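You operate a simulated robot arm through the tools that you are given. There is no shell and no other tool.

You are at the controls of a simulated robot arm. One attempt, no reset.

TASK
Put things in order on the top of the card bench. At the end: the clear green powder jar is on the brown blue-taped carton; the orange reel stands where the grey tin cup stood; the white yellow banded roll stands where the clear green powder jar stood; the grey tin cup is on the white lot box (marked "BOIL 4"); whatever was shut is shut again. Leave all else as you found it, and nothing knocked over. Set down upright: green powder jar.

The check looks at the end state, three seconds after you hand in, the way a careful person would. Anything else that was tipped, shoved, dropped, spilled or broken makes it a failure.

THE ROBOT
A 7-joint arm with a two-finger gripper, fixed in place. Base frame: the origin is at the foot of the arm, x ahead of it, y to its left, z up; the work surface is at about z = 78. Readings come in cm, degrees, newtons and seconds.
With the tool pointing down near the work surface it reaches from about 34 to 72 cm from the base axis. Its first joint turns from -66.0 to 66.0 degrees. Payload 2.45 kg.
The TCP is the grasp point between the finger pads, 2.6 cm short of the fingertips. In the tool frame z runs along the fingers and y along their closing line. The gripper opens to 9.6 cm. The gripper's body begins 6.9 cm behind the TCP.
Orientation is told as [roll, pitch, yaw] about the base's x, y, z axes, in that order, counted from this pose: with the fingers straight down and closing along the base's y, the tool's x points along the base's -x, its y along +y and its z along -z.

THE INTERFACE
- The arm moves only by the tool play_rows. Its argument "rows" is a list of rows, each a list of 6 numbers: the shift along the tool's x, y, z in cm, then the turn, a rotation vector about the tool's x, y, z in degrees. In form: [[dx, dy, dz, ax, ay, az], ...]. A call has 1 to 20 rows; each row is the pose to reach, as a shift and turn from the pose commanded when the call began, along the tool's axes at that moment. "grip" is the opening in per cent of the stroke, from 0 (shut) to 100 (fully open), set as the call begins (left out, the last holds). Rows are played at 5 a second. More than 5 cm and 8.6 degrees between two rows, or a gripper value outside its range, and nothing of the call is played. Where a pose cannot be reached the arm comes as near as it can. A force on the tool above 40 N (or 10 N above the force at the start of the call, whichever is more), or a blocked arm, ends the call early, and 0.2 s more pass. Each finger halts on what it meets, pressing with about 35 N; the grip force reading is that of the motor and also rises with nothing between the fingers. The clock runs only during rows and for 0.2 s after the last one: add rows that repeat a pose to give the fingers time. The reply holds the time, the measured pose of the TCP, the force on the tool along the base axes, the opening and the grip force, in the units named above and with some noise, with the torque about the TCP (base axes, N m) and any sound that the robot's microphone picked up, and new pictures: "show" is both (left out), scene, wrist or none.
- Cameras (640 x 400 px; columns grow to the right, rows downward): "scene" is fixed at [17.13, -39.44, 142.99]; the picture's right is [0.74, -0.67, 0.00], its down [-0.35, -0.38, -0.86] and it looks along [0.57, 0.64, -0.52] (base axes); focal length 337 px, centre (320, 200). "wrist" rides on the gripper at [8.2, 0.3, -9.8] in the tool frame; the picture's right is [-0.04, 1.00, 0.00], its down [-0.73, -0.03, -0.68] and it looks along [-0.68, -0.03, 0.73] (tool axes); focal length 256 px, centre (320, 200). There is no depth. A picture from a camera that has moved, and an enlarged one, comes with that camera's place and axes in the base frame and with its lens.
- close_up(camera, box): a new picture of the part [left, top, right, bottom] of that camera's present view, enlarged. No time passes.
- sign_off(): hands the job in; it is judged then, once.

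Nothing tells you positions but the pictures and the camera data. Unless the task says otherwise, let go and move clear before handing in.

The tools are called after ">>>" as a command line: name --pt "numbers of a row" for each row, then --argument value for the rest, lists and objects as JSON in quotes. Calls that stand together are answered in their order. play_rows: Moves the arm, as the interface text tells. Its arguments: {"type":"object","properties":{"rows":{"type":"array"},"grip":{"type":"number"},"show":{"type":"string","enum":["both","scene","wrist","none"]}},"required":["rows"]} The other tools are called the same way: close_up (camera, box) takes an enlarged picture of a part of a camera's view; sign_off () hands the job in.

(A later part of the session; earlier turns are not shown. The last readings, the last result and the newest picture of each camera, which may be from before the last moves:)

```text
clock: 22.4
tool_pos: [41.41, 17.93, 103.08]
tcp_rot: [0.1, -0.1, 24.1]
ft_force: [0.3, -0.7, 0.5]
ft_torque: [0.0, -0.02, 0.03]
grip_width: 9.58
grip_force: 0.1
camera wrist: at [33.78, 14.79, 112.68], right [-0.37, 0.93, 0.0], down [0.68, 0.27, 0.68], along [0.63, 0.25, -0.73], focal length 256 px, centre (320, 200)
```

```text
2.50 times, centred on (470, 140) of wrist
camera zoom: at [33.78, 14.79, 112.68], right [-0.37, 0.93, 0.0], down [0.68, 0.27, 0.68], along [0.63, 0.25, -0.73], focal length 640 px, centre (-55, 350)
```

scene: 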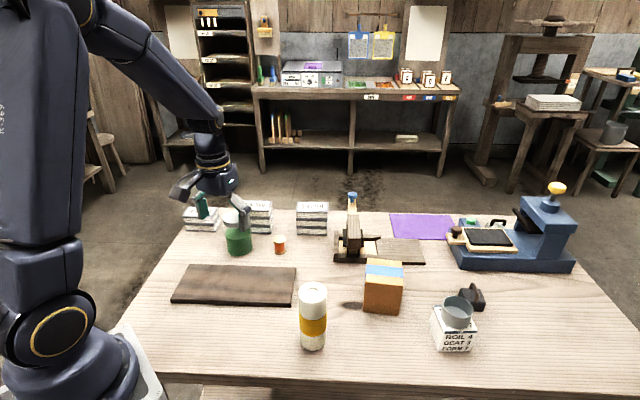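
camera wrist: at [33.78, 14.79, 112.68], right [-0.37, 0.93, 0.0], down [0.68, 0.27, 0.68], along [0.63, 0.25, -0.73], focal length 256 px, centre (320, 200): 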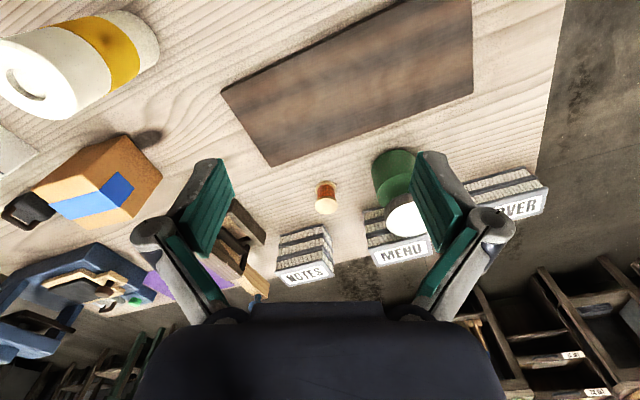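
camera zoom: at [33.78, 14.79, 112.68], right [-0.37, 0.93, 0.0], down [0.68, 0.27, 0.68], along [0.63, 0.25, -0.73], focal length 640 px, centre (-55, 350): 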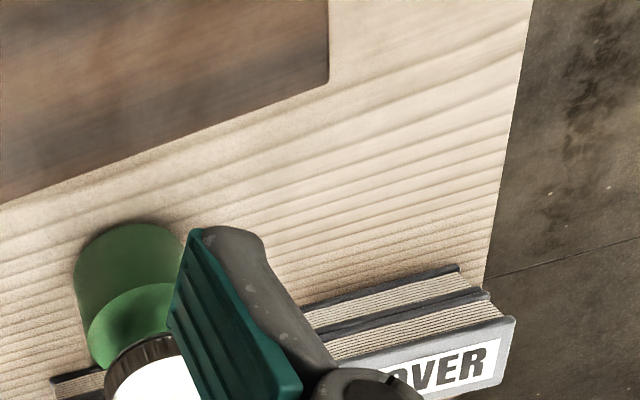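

The reel is near (60.9, 26.9), 3.85 cm wide and 4.4 cm tall. I'll narrow the opening to about 5.8 cm and move over it.

>>> play_rows --pt "-4.3 0 1 0 0 0" --pt "-8.6 0.1 3 0 0 0" --pt "-12.9 0.1 5 0 0 0" --pt "-17.2 0.2 7 0 0 0" --pt "-21.45 0.23 9 0 0 0" --pt "-21.45 0.23 13 0 0 0" --pt "-21.45 0.23 14 0 0 0" --pt "-21.45 0.23 14 0 0 0" --grip 62

>>> close_up --camera "wrist" --box '[230, 20, 420, 200]'

```text
clock: 24.2
tool_pos: [60.77, 27.17, 88.95]
tcp_rot: [0.1, -0.1, 24.1]
ft_force: [-0.6, -0.1, 0.1]
ft_torque: [0.01, 0.02, 0.0]
grip_width: 5.97
grip_force: 0.1
camera wrist: at [53.22, 24.03, 98.7], right [-0.37, 0.93, 0.0], down [0.68, 0.27, 0.68], along [0.63, 0.25, -0.73], focal length 256 px, centre (320, 200)
```

scene: 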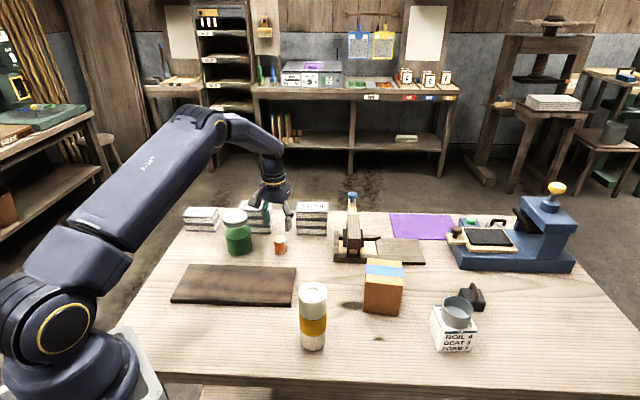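
wrist: 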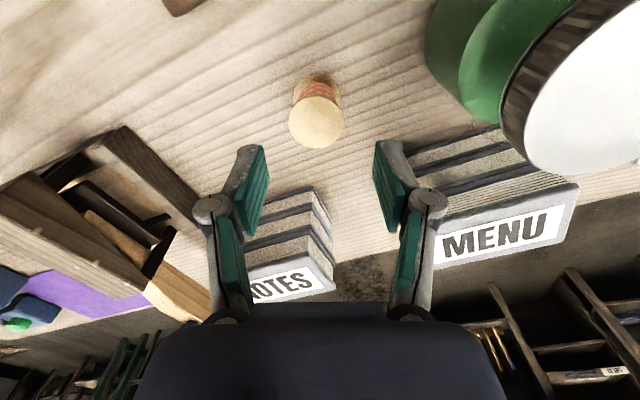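

```text
2.22 times, centred on (325, 110) of wrist
camera zoom: at [53.22, 24.03, 98.7], right [-0.37, 0.93, 0.0], down [0.68, 0.27, 0.68], along [0.63, 0.25, -0.73], focal length 569 px, centre (309, 400)
```

zoom: 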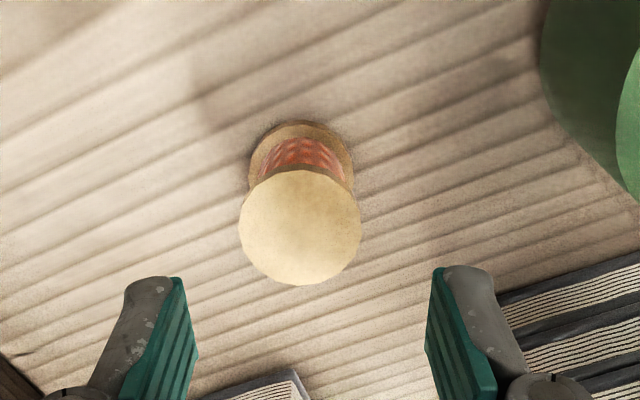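

The reel's centre is at (60.9, 26.8). I'll correct by 4 mm, go down and grip.

>>> play_rows --pt "0 -0.37 1 0 0 0" --pt "0 -0.37 4 0 0 0" --pt "0 -0.37 6.5 0 0 0" --pt "0 -0.37 7.95 0 0 0" --pt "0 -0.37 7.95 0 0 0" --grip 62 --show "wrist"

>>> play_rows --pt "0 0 0 0 0 0" --pt "0 0 0 0 0 0" --pt "0 0 0 0 0 0" --grip 25

```text
clock: 25.4
tool_pos: [61.25, 26.6, 81.05]
tcp_rot: [0.1, 0.0, 24.1]
ft_force: [-0.1, -0.4, -0.3]
ft_torque: [0.02, 0.04, 0.0]
grip_width: 5.94
grip_force: 0.1
camera wrist: at [53.53, 23.58, 90.74], right [-0.37, 0.93, 0.0], down [0.68, 0.27, 0.68], along [0.63, 0.25, -0.73], focal length 256 px, centre (320, 200)
```

wrist: 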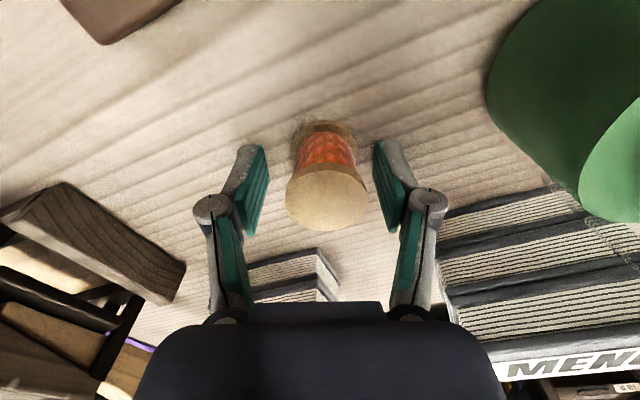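

```text
clock: 26.2
tool_pos: [61.07, 26.57, 81.03]
tcp_rot: [0.1, -0.1, 24.1]
ft_force: [-0.3, 0.2, 4.2]
ft_torque: [-0.02, 0.0, -0.03]
grip_width: 3.47
grip_force: 35.3
camera wrist: at [53.53, 23.59, 90.79], right [-0.37, 0.93, 0.0], down [0.68, 0.27, 0.68], along [0.63, 0.25, -0.73], focal length 256 px, centre (320, 200)
```

scene: 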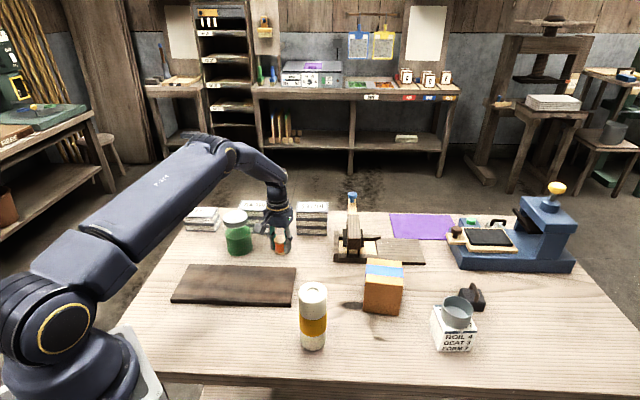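
wrist: 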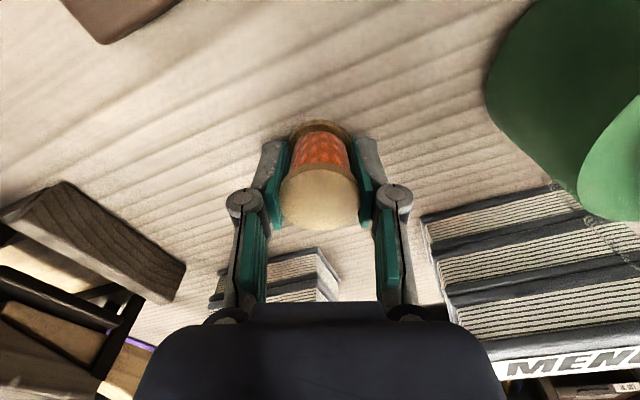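

The reel is gripped. I'll lift it and carry it to the cup's old place at (59.3, 8.7).

>>> play_rows --pt "0 0 -3 0 0 0" --pt "0 0 -7 0 0 0" --pt "0 0 -11 0 0 0" --pt "1.75 -3.12 -11 0 0 3.2" --pt "3.49 -6.24 -11 0 0 6.4" --pt "5.24 -9.36 -11 0 0 9.6" --pt "6.98 -12.48 -11 0 0 12.8" --pt "8.73 -15.6 -11 0 0 16" --pt "8.73 -15.6 -11 0 0 16" --grip 25

```text
clock: 28.2
tool_pos: [59.22, 8.81, 92.08]
tcp_rot: [0.1, -0.1, 8.1]
ft_force: [0.2, -0.3, -0.6]
ft_torque: [0.01, -0.01, 0.01]
grip_width: 3.46
grip_force: 34.9
camera wrist: at [51.06, 7.83, 101.82], right [-0.1, 0.99, 0.0], down [0.73, 0.07, 0.68], along [0.68, 0.07, -0.73], focal length 256 px, centre (320, 200)
```

scene: 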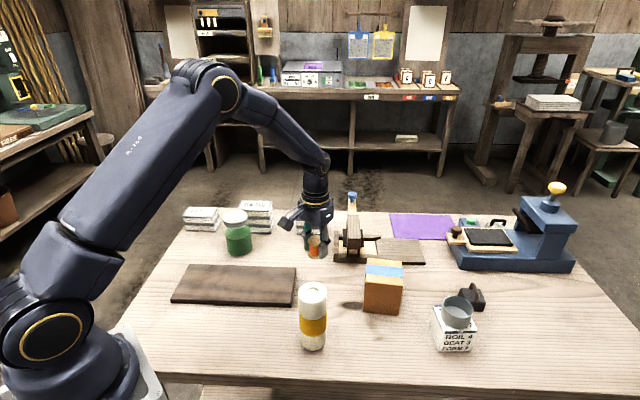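
wrist: 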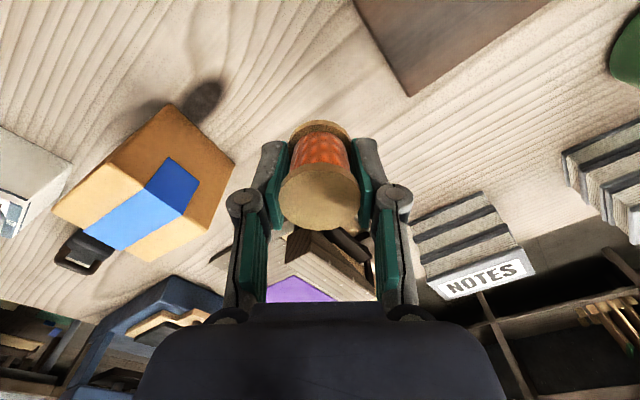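

>>> play_rows --pt "-0.2 0 3.5 0 0 0" --pt "-0.2 0 7 0 0 0" --pt "-0.2 0 9.5 0 0 0" --pt "-0.2 0 10.6 0 0 0" --pt "-0.2 0 10.9 0 0 0" --pt "-0.2 0 10.9 0 0 0" --grip 25

```text
clock: 29.6
tool_pos: [59.53, 8.98, 81.21]
tcp_rot: [0.1, -0.2, 8.1]
ft_force: [-0.2, -0.3, -0.4]
ft_torque: [0.0, 0.02, -0.03]
grip_width: 3.46
grip_force: 35.8
camera wrist: at [51.46, 7.96, 90.88], right [-0.1, 0.99, 0.0], down [0.73, 0.07, 0.68], along [0.68, 0.07, -0.73], focal length 256 px, centre (320, 200)
```

scene: 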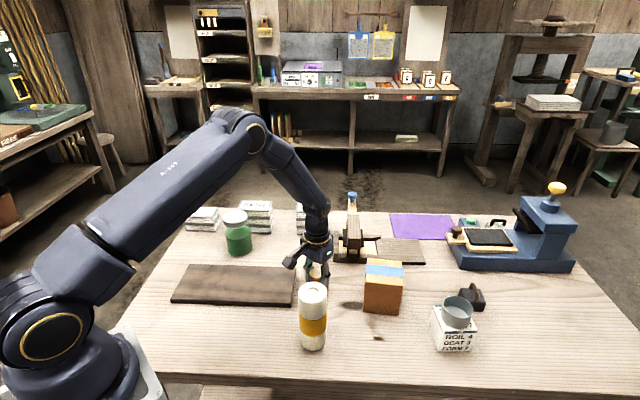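
wrist: 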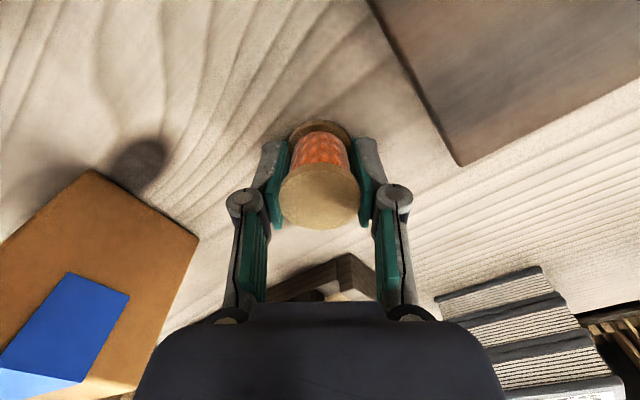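

>>> play_rows --pt "0 -0.18 0 0 0 0" --pt "0 -0.18 0.15 0 0 0" --pt "0 -0.18 0.28 0 0 0" --pt "0 -0.18 0.28 0 0 0" --grip 25 --show "none"

```text
clock: 30.6
tool_pos: [59.72, 8.64, 81.05]
tcp_rot: [0.0, -0.3, 8.2]
ft_force: [-7.9, 0.2, 35.6]
ft_torque: [-0.06, 0.28, 0.01]
grip_width: 3.53
grip_force: 34.4
```

>>> play_rows --pt "0 0 -0.15 0 0 0" --pt "0.05 0 -0.2 0 0 0" --pt "0.05 0 -0.2 0 0 0" --grip 25

>>> close_up --camera "wrist" --box '[240, 90, 400, 250]'

```text
clock: 31.4
tool_pos: [59.68, 8.6, 80.93]
tcp_rot: [0.1, -0.3, 8.1]
ft_force: [2.7, 1.6, 26.6]
ft_torque: [0.0, 0.03, 0.0]
grip_width: 3.52
grip_force: 35.2
camera wrist: at [51.45, 7.77, 90.7], right [-0.1, 0.99, 0.0], down [0.73, 0.07, 0.68], along [0.68, 0.07, -0.73], focal length 256 px, centre (320, 200)
```

scene: 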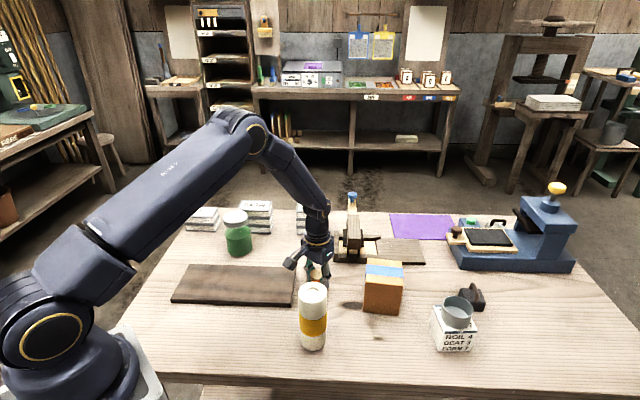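
wrist: 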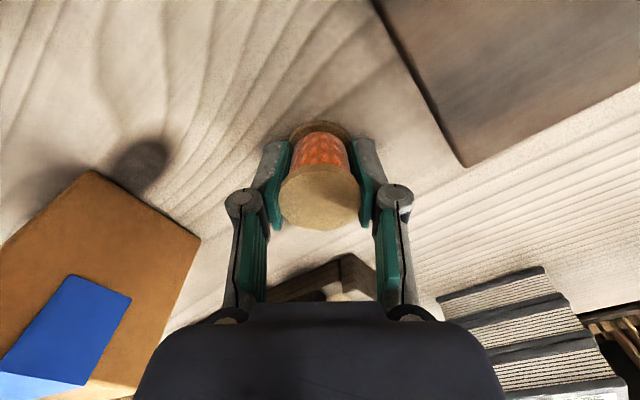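

```text
2.50 times, centred on (320, 170) of wrist
camera zoom: at [51.45, 7.77, 90.7], right [-0.1, 0.99, 0.0], down [0.73, 0.07, 0.68], along [0.68, 0.07, -0.73], focal length 640 px, centre (320, 275)
```

zoom: 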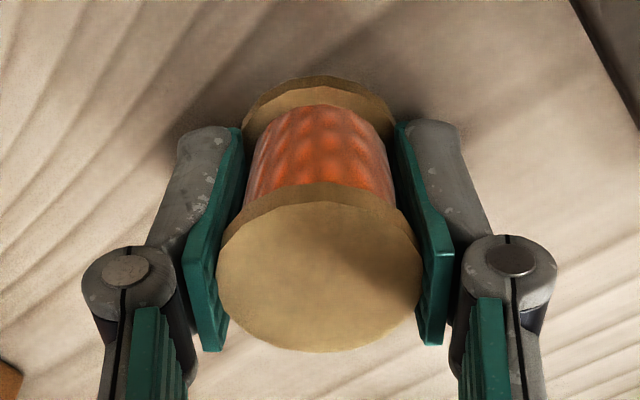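

>>> play_rows --pt "0 0.1 -0.2 0 0 0" --pt "0 0.1 -0.22 0 0 0" --pt "0 0.1 -0.22 0 0 0" --grip 25 --show "none"

```text
clock: 32.2
tool_pos: [59.33, 8.69, 81.1]
tcp_rot: [0.1, 0.2, 8.1]
ft_force: [-0.1, -0.1, 2.0]
ft_torque: [-0.05, 0.01, -0.01]
grip_width: 3.52
grip_force: 34.7
```

The reel is just touching the table at 2 N. I'll release it and rise.

>>> play_rows --pt "0 0 0 0 0 0" --pt "0 0 0 0 0 0" --pt "0 0 0 0 0 0" --pt "0 0 -1.5 0 0 0" --pt "0 0 -5 0 0 0" --pt "0 0 -9 0 0 0" --pt "0 0 -13 0 0 0" --pt "0 0 -13 0 0 0" --grip 65

>>> close_up --camera "wrist" --box '[240, 20, 400, 180]'

>>> close_up --camera "scene" --box '[270, 230, 410, 350]'

```text
clock: 34.0
tool_pos: [59.57, 8.5, 94.34]
tcp_rot: [0.0, 0.0, 8.1]
ft_force: [0.0, -0.1, -0.7]
ft_torque: [0.01, -0.01, 0.02]
grip_width: 6.24
grip_force: 0.1
camera wrist: at [51.48, 7.64, 104.1], right [-0.1, 0.99, 0.0], down [0.73, 0.07, 0.68], along [0.68, 0.07, -0.73], focal length 256 px, centre (320, 200)
```

scene: 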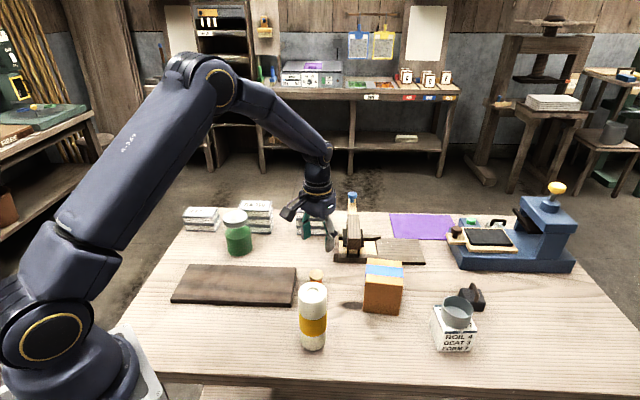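
wrist: 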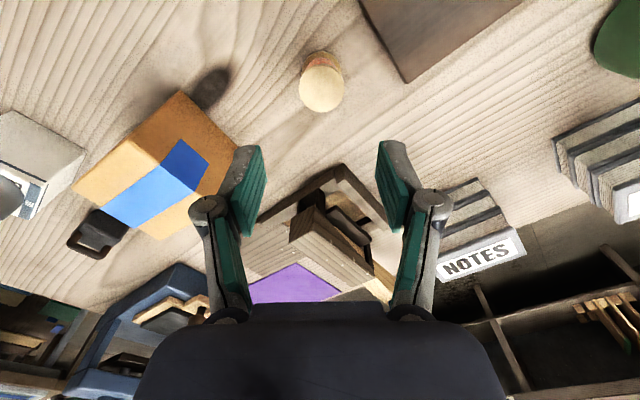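

```text
2.50 times, centred on (320, 100) of wrist
camera zoom: at [51.48, 7.64, 104.1], right [-0.1, 0.99, 0.0], down [0.73, 0.07, 0.68], along [0.68, 0.07, -0.73], focal length 640 px, centre (320, 450)
```

zoom: 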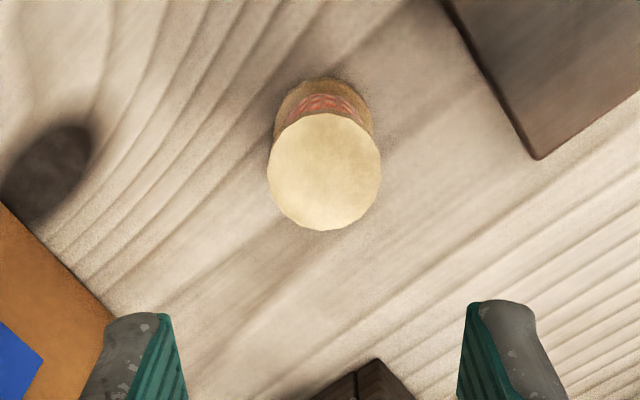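

```text
3.33 times, centred on (340, 290) of scene
camera zoom: at [17.13, -39.44, 142.99], right [0.74, -0.67, 0.0], down [-0.35, -0.38, -0.86], along [0.57, 0.64, -0.52], focal length 1122 px, centre (253, -100)
```

zoom: 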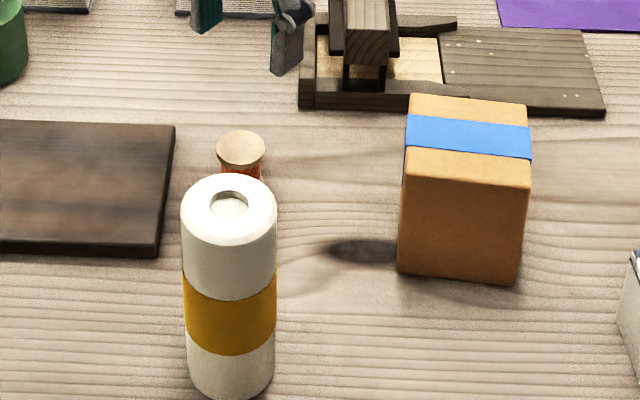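

The reel stands at (59.3, 8.5), where the cup was. Next I'll view the jar from the front.

>>> play_rows --pt "2.9 2.7 -2 0 0 -3.7" --pt "5.8 5.4 -4 0 0 -7.4" --pt "8.7 8.1 -6 0 0 -11.1" --pt "11.6 10.8 -8 0 0 -14.8" --pt "14.5 13.5 -8 0 0 -18.5" --pt "17.5 16.3 -8 0 0 -22.2" --pt "20.5 19.1 -8 0 0 -26" --pt "20.5 19.1 -8 0 0 -26" --grip 100

>>> close_up --camera "wrist" --box '[230, 80, 420, 260]'

>>> close_up --camera "scene" --box '[170, 190, 300, 270]'

```text
clock: 35.8
tool_pos: [36.29, 24.67, 102.06]
tcp_rot: [0.1, -0.1, 34.2]
ft_force: [0.0, 0.1, -0.3]
ft_torque: [0.0, 0.04, 0.01]
grip_width: 9.6
grip_force: 0.0
camera wrist: at [29.47, 20.25, 111.85], right [-0.53, 0.85, 0.0], down [0.62, 0.39, 0.68], along [0.58, 0.36, -0.73], focal length 256 px, centre (320, 200)
```

scene: 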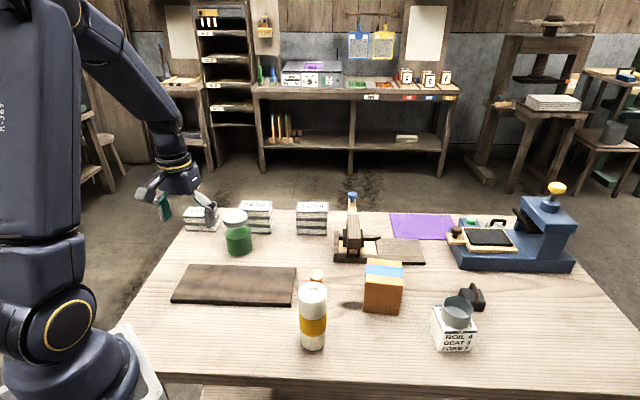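
wrist: 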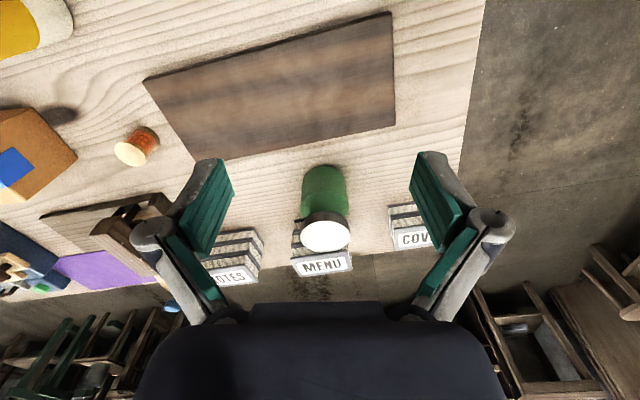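

```text
2.22 times, centred on (325, 170) of wrist
camera zoom: at [29.47, 20.25, 111.85], right [-0.53, 0.85, 0.0], down [0.62, 0.39, 0.68], along [0.58, 0.36, -0.73], focal length 569 px, centre (309, 267)
```

zoom: 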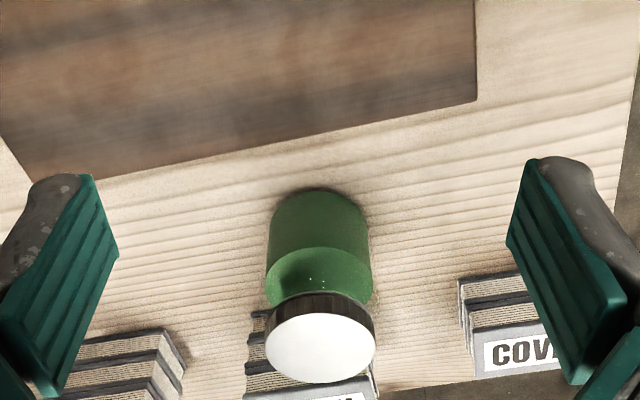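

```text
4.92 times, centred on (235, 230) of scene
camera zoom: at [17.13, -39.43, 142.99], right [0.74, -0.67, 0.0], down [-0.35, -0.38, -0.86], along [0.57, 0.64, -0.52], focal length 1658 px, centre (738, 52)
```

zoom: 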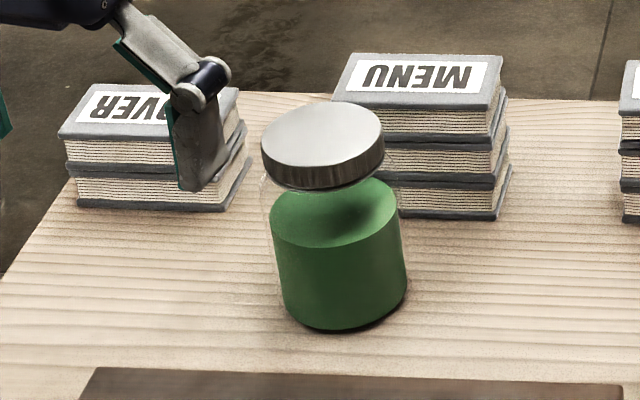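

The jar is near (52.3, 35.2), with a body of about 7.7 cm and a lid top at z = 90. I'll move above it and check the alignment before straddling it.

>>> play_rows --pt "-4 0 1 0 0 0" --pt "-8 -0.1 2 0 0 0" --pt "-12 -0.2 3 0 0 0" --pt "-16 -0.2 3.5 0 0 0" --pt "-19.18 -0.26 4 0 0 0" --pt "-19.18 -0.26 4 0 0 0" --grip 100

>>> close_up --camera "wrist" --box '[200, 0, 440, 200]'

```text
clock: 37.2
tool_pos: [52.57, 35.18, 98.22]
tcp_rot: [0.1, 0.0, 34.0]
ft_force: [0.1, -0.7, -1.2]
ft_torque: [-0.03, -0.02, -0.01]
grip_width: 9.57
grip_force: 0.2
camera wrist: at [45.66, 30.84, 107.97], right [-0.53, 0.85, 0.0], down [0.62, 0.39, 0.68], along [0.58, 0.36, -0.73], focal length 256 px, centre (320, 200)
```

scene: 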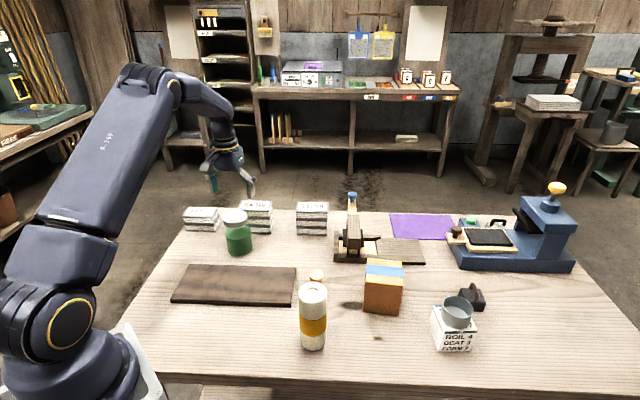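
wrist: 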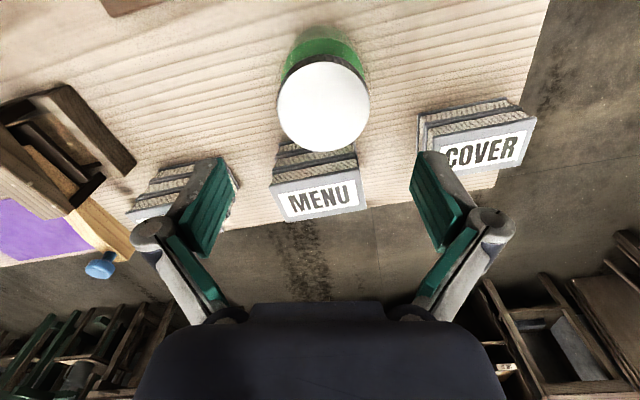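

```text
2.00 times, centred on (320, 100) of wrist
camera zoom: at [45.66, 30.84, 107.97], right [-0.53, 0.85, 0.0], down [0.62, 0.39, 0.68], along [0.58, 0.36, -0.73], focal length 512 px, centre (320, 400)
```

zoom: 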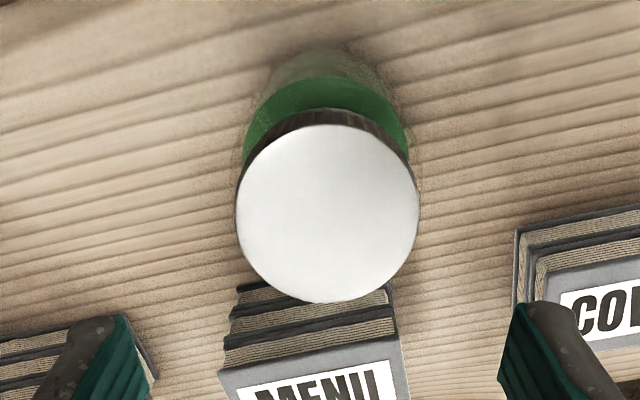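

The jar's centre is (52.35, 35.25). I'll make a 2 mm correction and descend in two stages.

>>> play_rows --pt "0.14 0.18 3 0 0 0" --pt "0.14 0.18 6 0 0 0" --pt "0.14 0.18 8 0 0 0" --pt "0.14 0.18 8 0 0 0" --grip 100

>>> close_up --camera "wrist" --box '[160, 40, 480, 260]'

>>> close_up --camera "scene" --box '[170, 170, 300, 270]'

```text
clock: 38.2
tool_pos: [52.47, 35.44, 90.27]
tcp_rot: [0.0, -0.1, 34.0]
ft_force: [-0.1, -0.2, 0.0]
ft_torque: [0.0, 0.0, 0.0]
grip_width: 9.58
grip_force: 0.1
camera wrist: at [45.45, 30.92, 99.94], right [-0.53, 0.85, 0.0], down [0.62, 0.39, 0.68], along [0.58, 0.36, -0.73], focal length 256 px, centre (320, 200)
```

scene: 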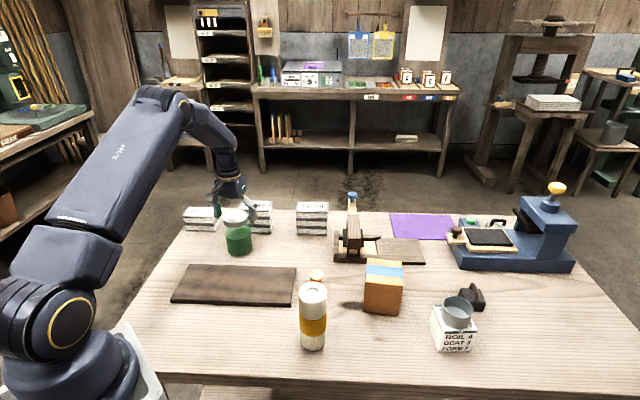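
wrist: 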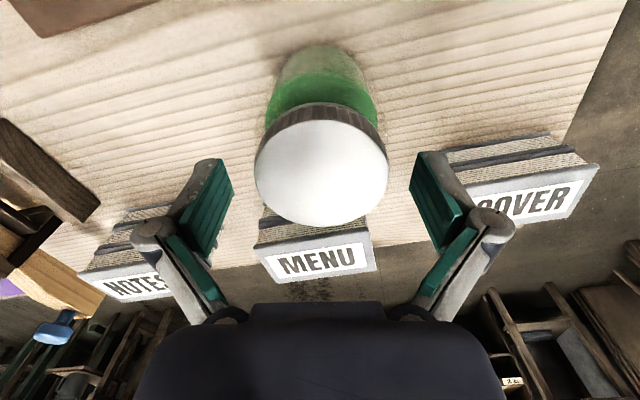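

```text
1.82 times, centred on (320, 150) of wrist
camera zoom: at [45.45, 30.92, 99.94], right [-0.53, 0.85, 0.0], down [0.62, 0.39, 0.68], along [0.58, 0.36, -0.73], focal length 465 px, centre (320, 291)
```

zoom: 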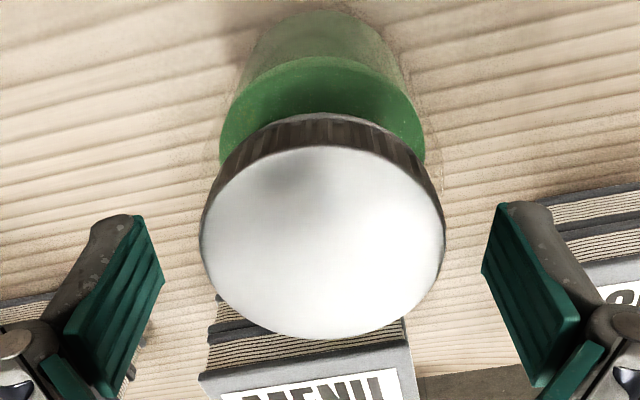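

```text
4.00 times, centred on (235, 220) of scene
camera zoom: at [17.13, -39.44, 142.99], right [0.74, -0.67, 0.0], down [-0.35, -0.38, -0.86], along [0.57, 0.64, -0.52], focal length 1347 px, centre (660, 120)
```

zoom: 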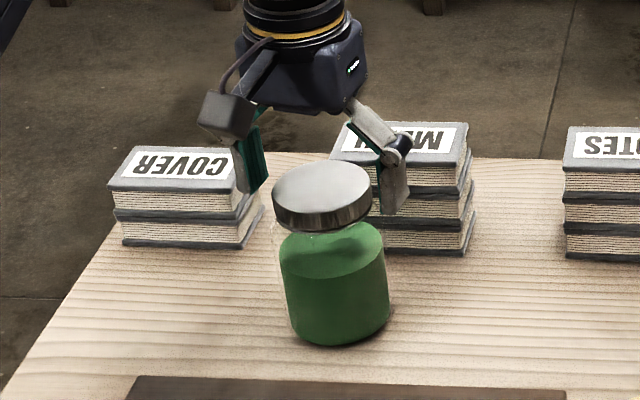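

>>> play_rows --pt "0.2 -0.08 1.5 0 0 0" --pt "0.2 -0.08 3 0 0 0" --pt "0.2 -0.08 4.5 0 0 0" --pt "0.2 -0.08 6.05 0 0 0" --pt "0.2 -0.08 6.05 0 0 0" --grip 100

>>> close_up --camera "scene" --box '[170, 170, 300, 270]'

```text
clock: 39.4
tool_pos: [52.34, 35.45, 84.41]
tcp_rot: [0.1, -0.5, 34.1]
ft_force: [-5.5, -5.6, 31.3]
ft_torque: [0.41, -0.4, -0.04]
grip_width: 9.65
grip_force: 0.0
camera wrist: at [45.29, 30.92, 94.09], right [-0.53, 0.85, 0.0], down [0.62, 0.38, 0.68], along [0.58, 0.36, -0.73], focal length 256 px, centre (320, 200)
```

scene: 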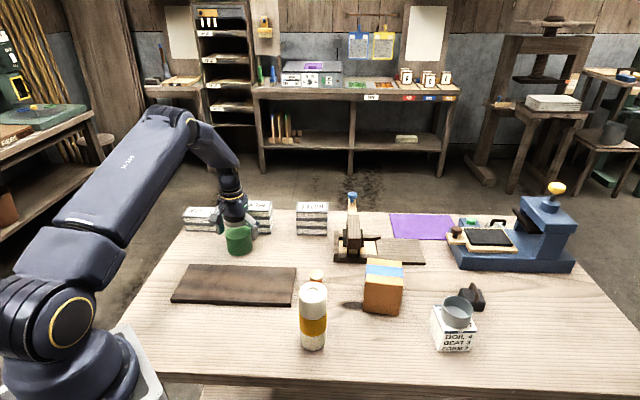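
wrist: 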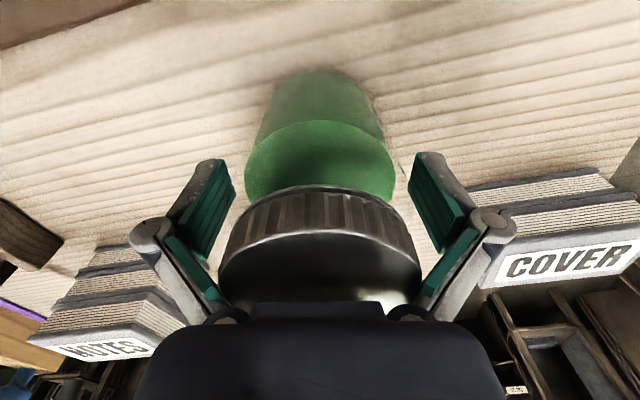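

```text
4.00 times, centred on (235, 220) of scene
camera zoom: at [17.06, -39.49, 142.98], right [0.74, -0.67, 0.0], down [-0.35, -0.38, -0.86], along [0.57, 0.64, -0.52], focal length 1347 px, centre (660, 120)
```

zoom: 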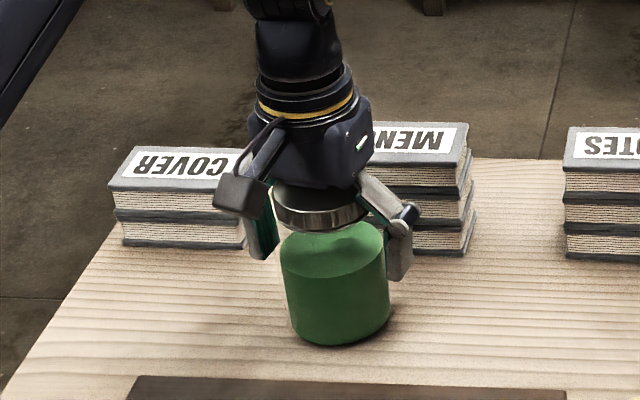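

The palm lightly touched the lid, so the jar is a little taller than I estimated. I'll back up 1 cm and check that the jar is undisturbed.

>>> play_rows --pt "0 0 -0.5 0 0 0" --pt "0 0 -0.9 0 0 0" --pt "0 0 -0.9 0 0 0" --grip 100

>>> close_up --camera "scene" --box '[170, 170, 300, 270]'

```text
clock: 40.2
tool_pos: [52.27, 35.24, 84.93]
tcp_rot: [0.1, 0.0, 34.0]
ft_force: [0.3, -0.4, -1.0]
ft_torque: [0.02, 0.0, -0.01]
grip_width: 9.61
grip_force: 0.0
camera wrist: at [45.25, 30.82, 94.7], right [-0.53, 0.85, 0.0], down [0.62, 0.39, 0.68], along [0.58, 0.36, -0.73], focal length 256 px, centre (320, 200)
```

scene: 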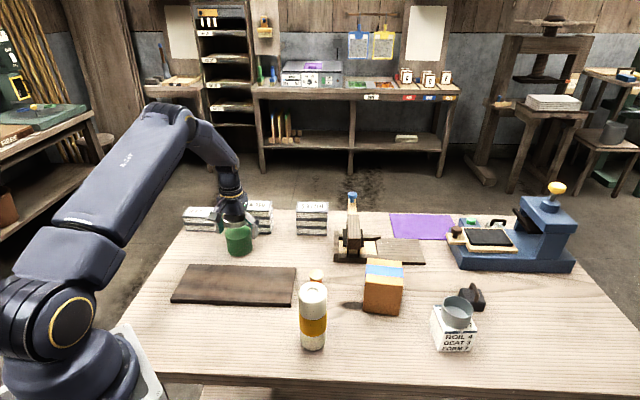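
wrist: 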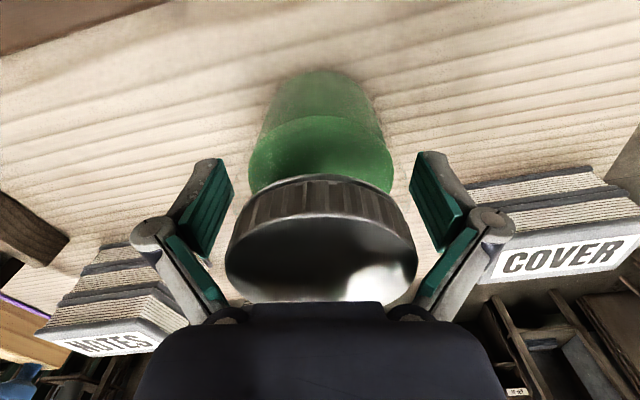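

```text
4.00 times, centred on (235, 220) of scene
camera zoom: at [17.13, -39.44, 142.99], right [0.74, -0.67, 0.0], down [-0.35, -0.38, -0.86], along [0.57, 0.64, -0.52], focal length 1347 px, centre (660, 120)
```

zoom: 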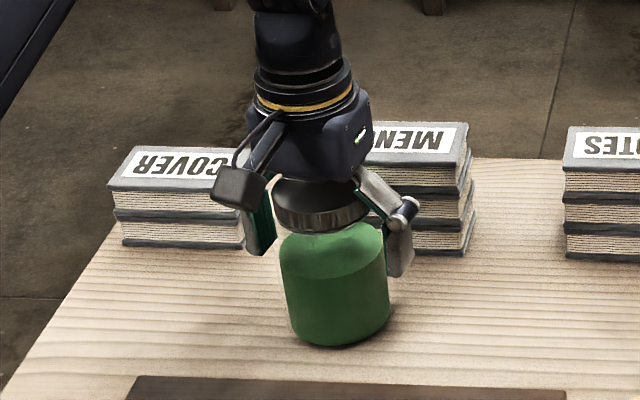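

The jar hasn't moved. I'll close on its body.

>>> play_rows --pt "0 0 0 0 0 0" --pt "0 0 0 0 0 0" --pt "0 0 0 0 0 0" --pt "0 0 0 0 0 0" --grip 60

>>> close_up --camera "scene" --box '[170, 170, 300, 270]'

```text
clock: 41.2
tool_pos: [52.27, 35.22, 85.07]
tcp_rot: [0.2, -0.2, 34.1]
ft_force: [-5.5, -2.9, 22.5]
ft_torque: [-0.49, 0.13, -0.1]
grip_width: 7.96
grip_force: 34.6
camera wrist: at [45.27, 30.87, 94.88], right [-0.53, 0.85, 0.0], down [0.62, 0.38, 0.68], along [0.58, 0.36, -0.73], focal length 256 px, centre (320, 200)
```

scene: 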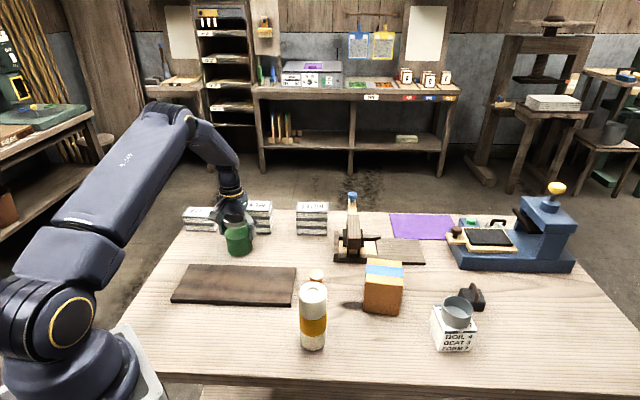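
wrist: 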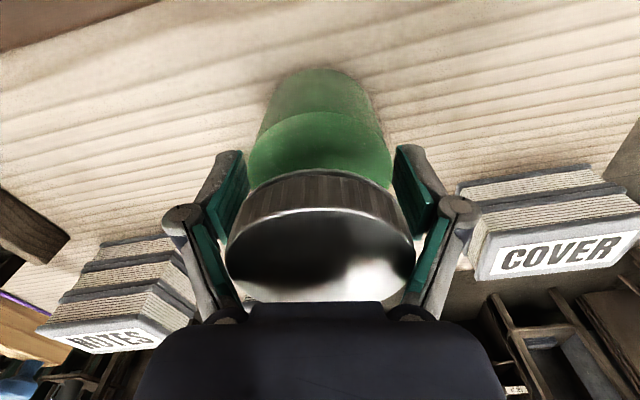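

```text
4.00 times, centred on (235, 220) of scene
camera zoom: at [17.08, -39.47, 142.99], right [0.74, -0.67, 0.0], down [-0.35, -0.38, -0.86], along [0.57, 0.64, -0.52], focal length 1347 px, centre (660, 120)
```

zoom: 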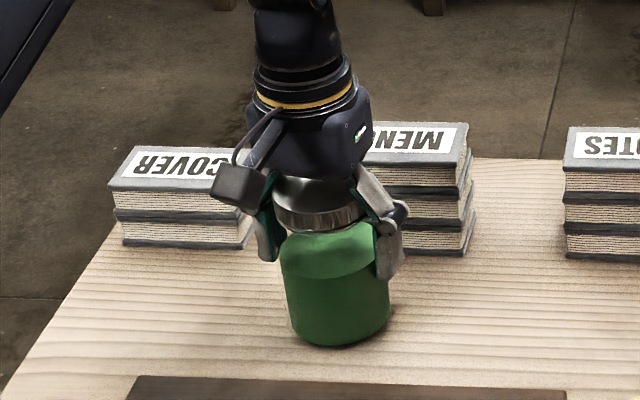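

>>> play_rows --pt "0 0 0 0 0 0" --pt "0 0 0 0 0 0" --pt "0 0 0 0 0 0" --grip 60 --show "none"

>>> close_up --camera "wrist" --box '[160, 60, 480, 310]'

```text
clock: 42.0
tool_pos: [52.27, 35.29, 85.36]
tcp_rot: [0.1, -0.3, 34.0]
ft_force: [-4.6, -2.8, 31.0]
ft_torque: [-0.5, 0.16, -0.04]
grip_width: 7.92
grip_force: 34.9
```

```text
1.60 times, centred on (320, 185) of wrist
camera zoom: at [45.27, 30.86, 94.87], right [-0.53, 0.85, 0.0], down [0.62, 0.38, 0.68], along [0.58, 0.36, -0.73], focal length 410 px, centre (320, 224)
```

zoom: 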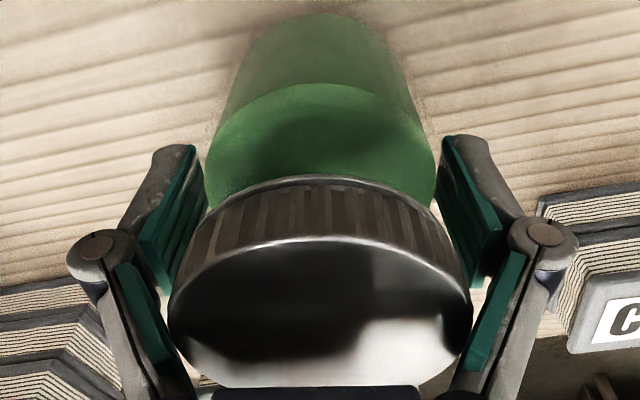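

The upward push comes from the sloping finger links pressing on the lid's edge. I'll open, go 1.1 cm higher and grip again.

>>> play_rows --pt "0 0 0 0 0 0" --pt "0 0 0 0 0 0" --pt "0 0 0 0 0 0" --pt "0 0 -0.5 0 0 0" --pt "0 0 -1.1 0 0 0" --pt "0 0 -1.1 0 0 0" --grip 100

>>> close_up --camera "wrist" --box '[160, 40, 480, 290]'

```text
clock: 43.4
tool_pos: [52.13, 35.24, 86.23]
tcp_rot: [0.1, -0.2, 34.1]
ft_force: [-0.9, 0.3, 0.1]
ft_torque: [-0.02, 0.0, 0.03]
grip_width: 9.6
grip_force: 0.1
camera wrist: at [45.24, 30.82, 95.89], right [-0.53, 0.85, 0.0], down [0.62, 0.39, 0.68], along [0.58, 0.36, -0.73], focal length 256 px, centre (320, 200)
```

scene: 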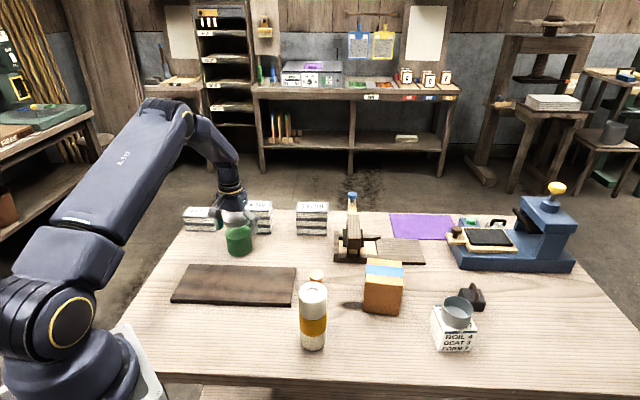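
wrist: 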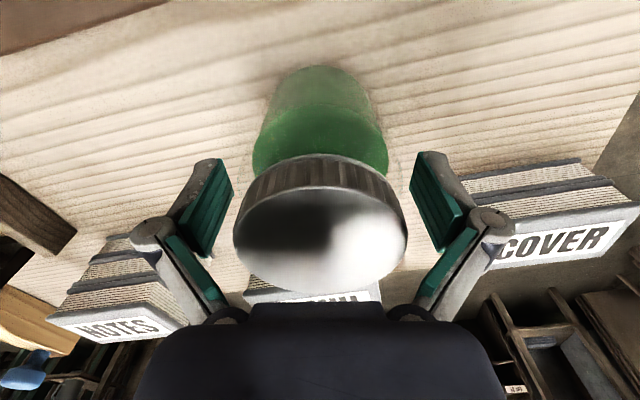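

```text
1.60 times, centred on (320, 165) of wrist
camera zoom: at [45.24, 30.82, 95.89], right [-0.53, 0.85, 0.0], down [0.62, 0.39, 0.68], along [0.58, 0.36, -0.73], focal length 410 px, centre (320, 256)
```

zoom: 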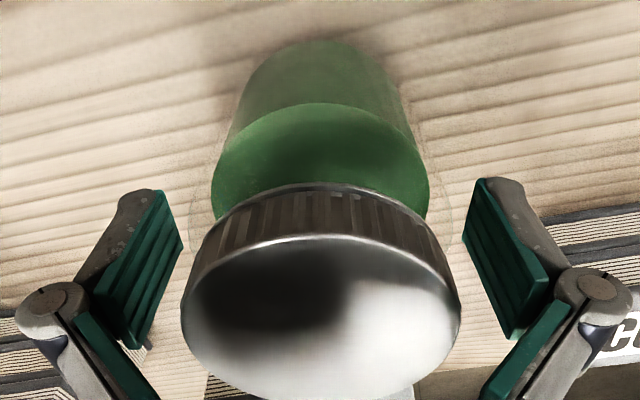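

>>> play_rows --pt "0 0 0 0 0 0" --pt "0 0 0 0 0 0" --pt "0 0 0 0 0 0" --pt "0 0 0 0 0 0" --grip 60

>>> close_up --camera "scene" --box '[170, 170, 300, 270]'

>>> close_up --camera "wrist" --box '[160, 40, 480, 290]'

```text
clock: 44.4
tool_pos: [52.18, 35.3, 86.24]
tcp_rot: [0.1, -0.2, 34.1]
ft_force: [-0.2, -1.8, 3.7]
ft_torque: [-0.1, 0.11, -0.03]
grip_width: 7.93
grip_force: 35.4
camera wrist: at [45.24, 30.82, 95.91], right [-0.53, 0.85, 0.0], down [0.62, 0.39, 0.68], along [0.58, 0.36, -0.73], focal length 256 px, centre (320, 200)
```

scene: 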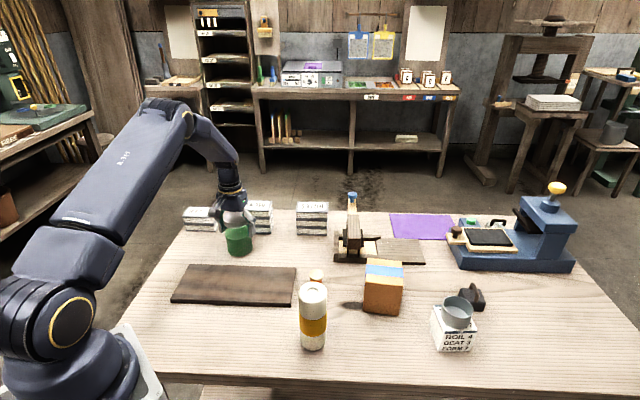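
wrist: 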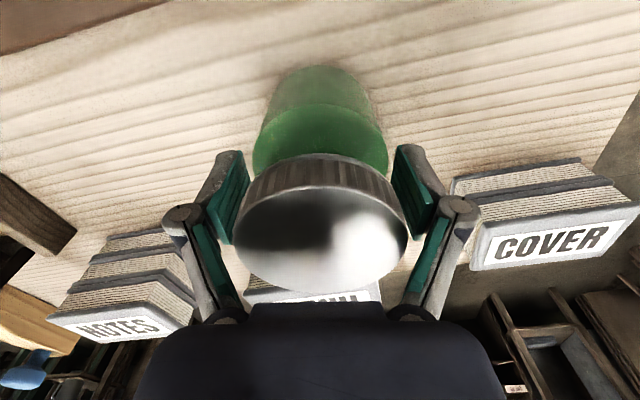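

```text
4.00 times, centred on (235, 220) of scene
camera zoom: at [17.12, -39.44, 142.99], right [0.74, -0.67, 0.0], down [-0.35, -0.38, -0.86], along [0.57, 0.64, -0.52], focal length 1347 px, centre (660, 120)
```

zoom: 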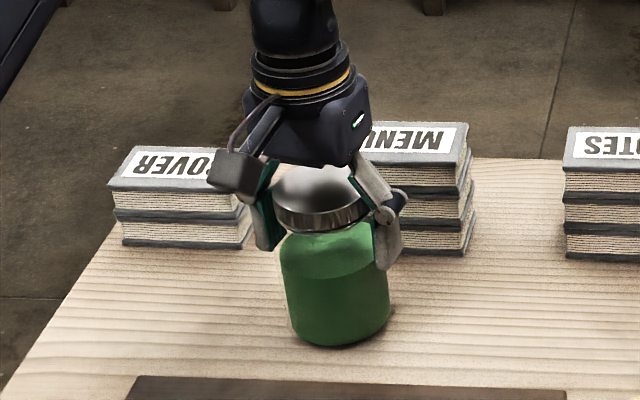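

```text
1.60 times, centred on (320, 165) of wrist
camera zoom: at [45.24, 30.82, 95.91], right [-0.53, 0.85, 0.0], down [0.62, 0.39, 0.68], along [0.58, 0.36, -0.73], focal length 410 px, centre (320, 256)
```

zoom: 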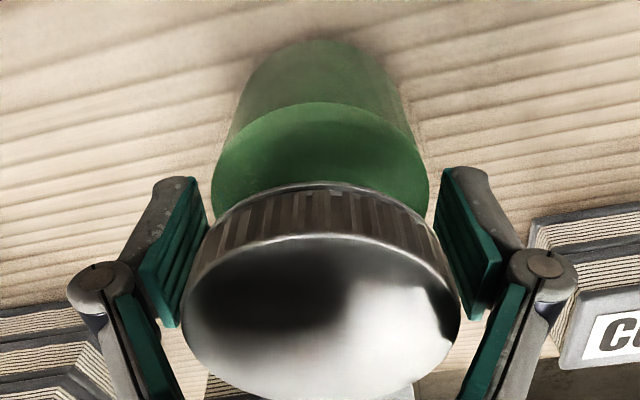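

The grip is good now, with only about 4 N of upward force. I'll lift the jar 3 cm slowly and check it.

>>> play_rows --pt "0 0 -0.5 0 0 0" --pt "0 0 -1 0 0 0" --pt "0 0 -2 0 0 0" --pt "0 0 -3 0 0 0" --pt "0 0 -3 0 0 0" --grip 60

>>> close_up --camera "scene" --box '[170, 170, 300, 270]'

```text
clock: 45.6
tool_pos: [52.19, 35.21, 89.27]
tcp_rot: [0.2, 0.0, 34.1]
ft_force: [0.3, -0.2, -4.3]
ft_torque: [0.04, -0.01, 0.03]
grip_width: 7.9
grip_force: 34.9
camera wrist: at [45.21, 30.85, 98.91], right [-0.53, 0.85, 0.0], down [0.62, 0.39, 0.68], along [0.58, 0.36, -0.73], focal length 256 px, centre (320, 200)
```

scene: 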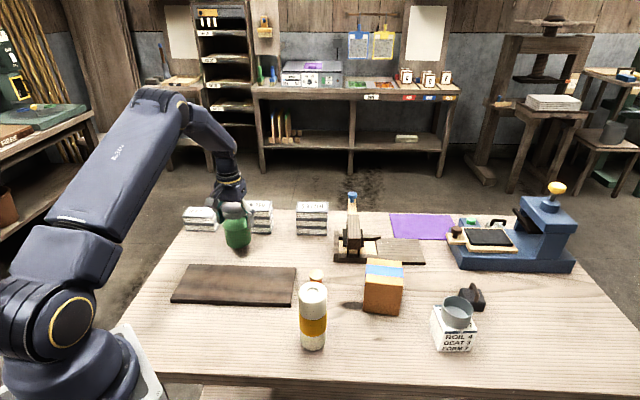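
wrist: 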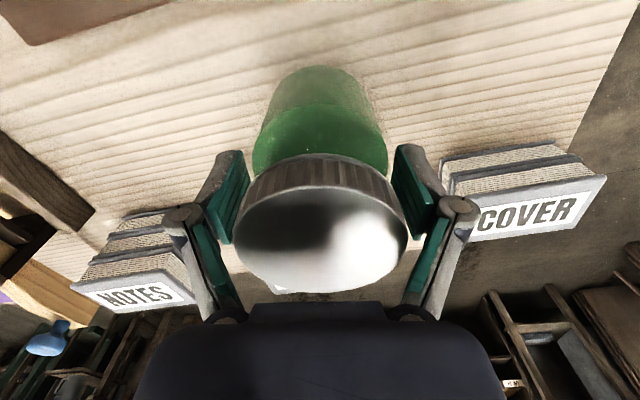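

```text
4.00 times, centred on (235, 220) of scene
camera zoom: at [17.13, -39.43, 142.99], right [0.74, -0.67, 0.0], down [-0.35, -0.38, -0.86], along [0.57, 0.64, -0.52], focal length 1347 px, centre (660, 120)
```

zoom: 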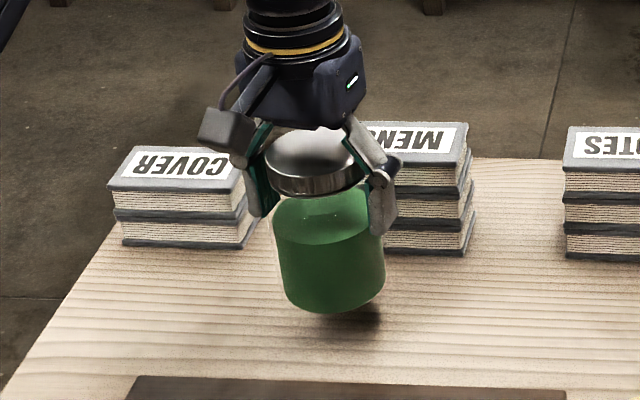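

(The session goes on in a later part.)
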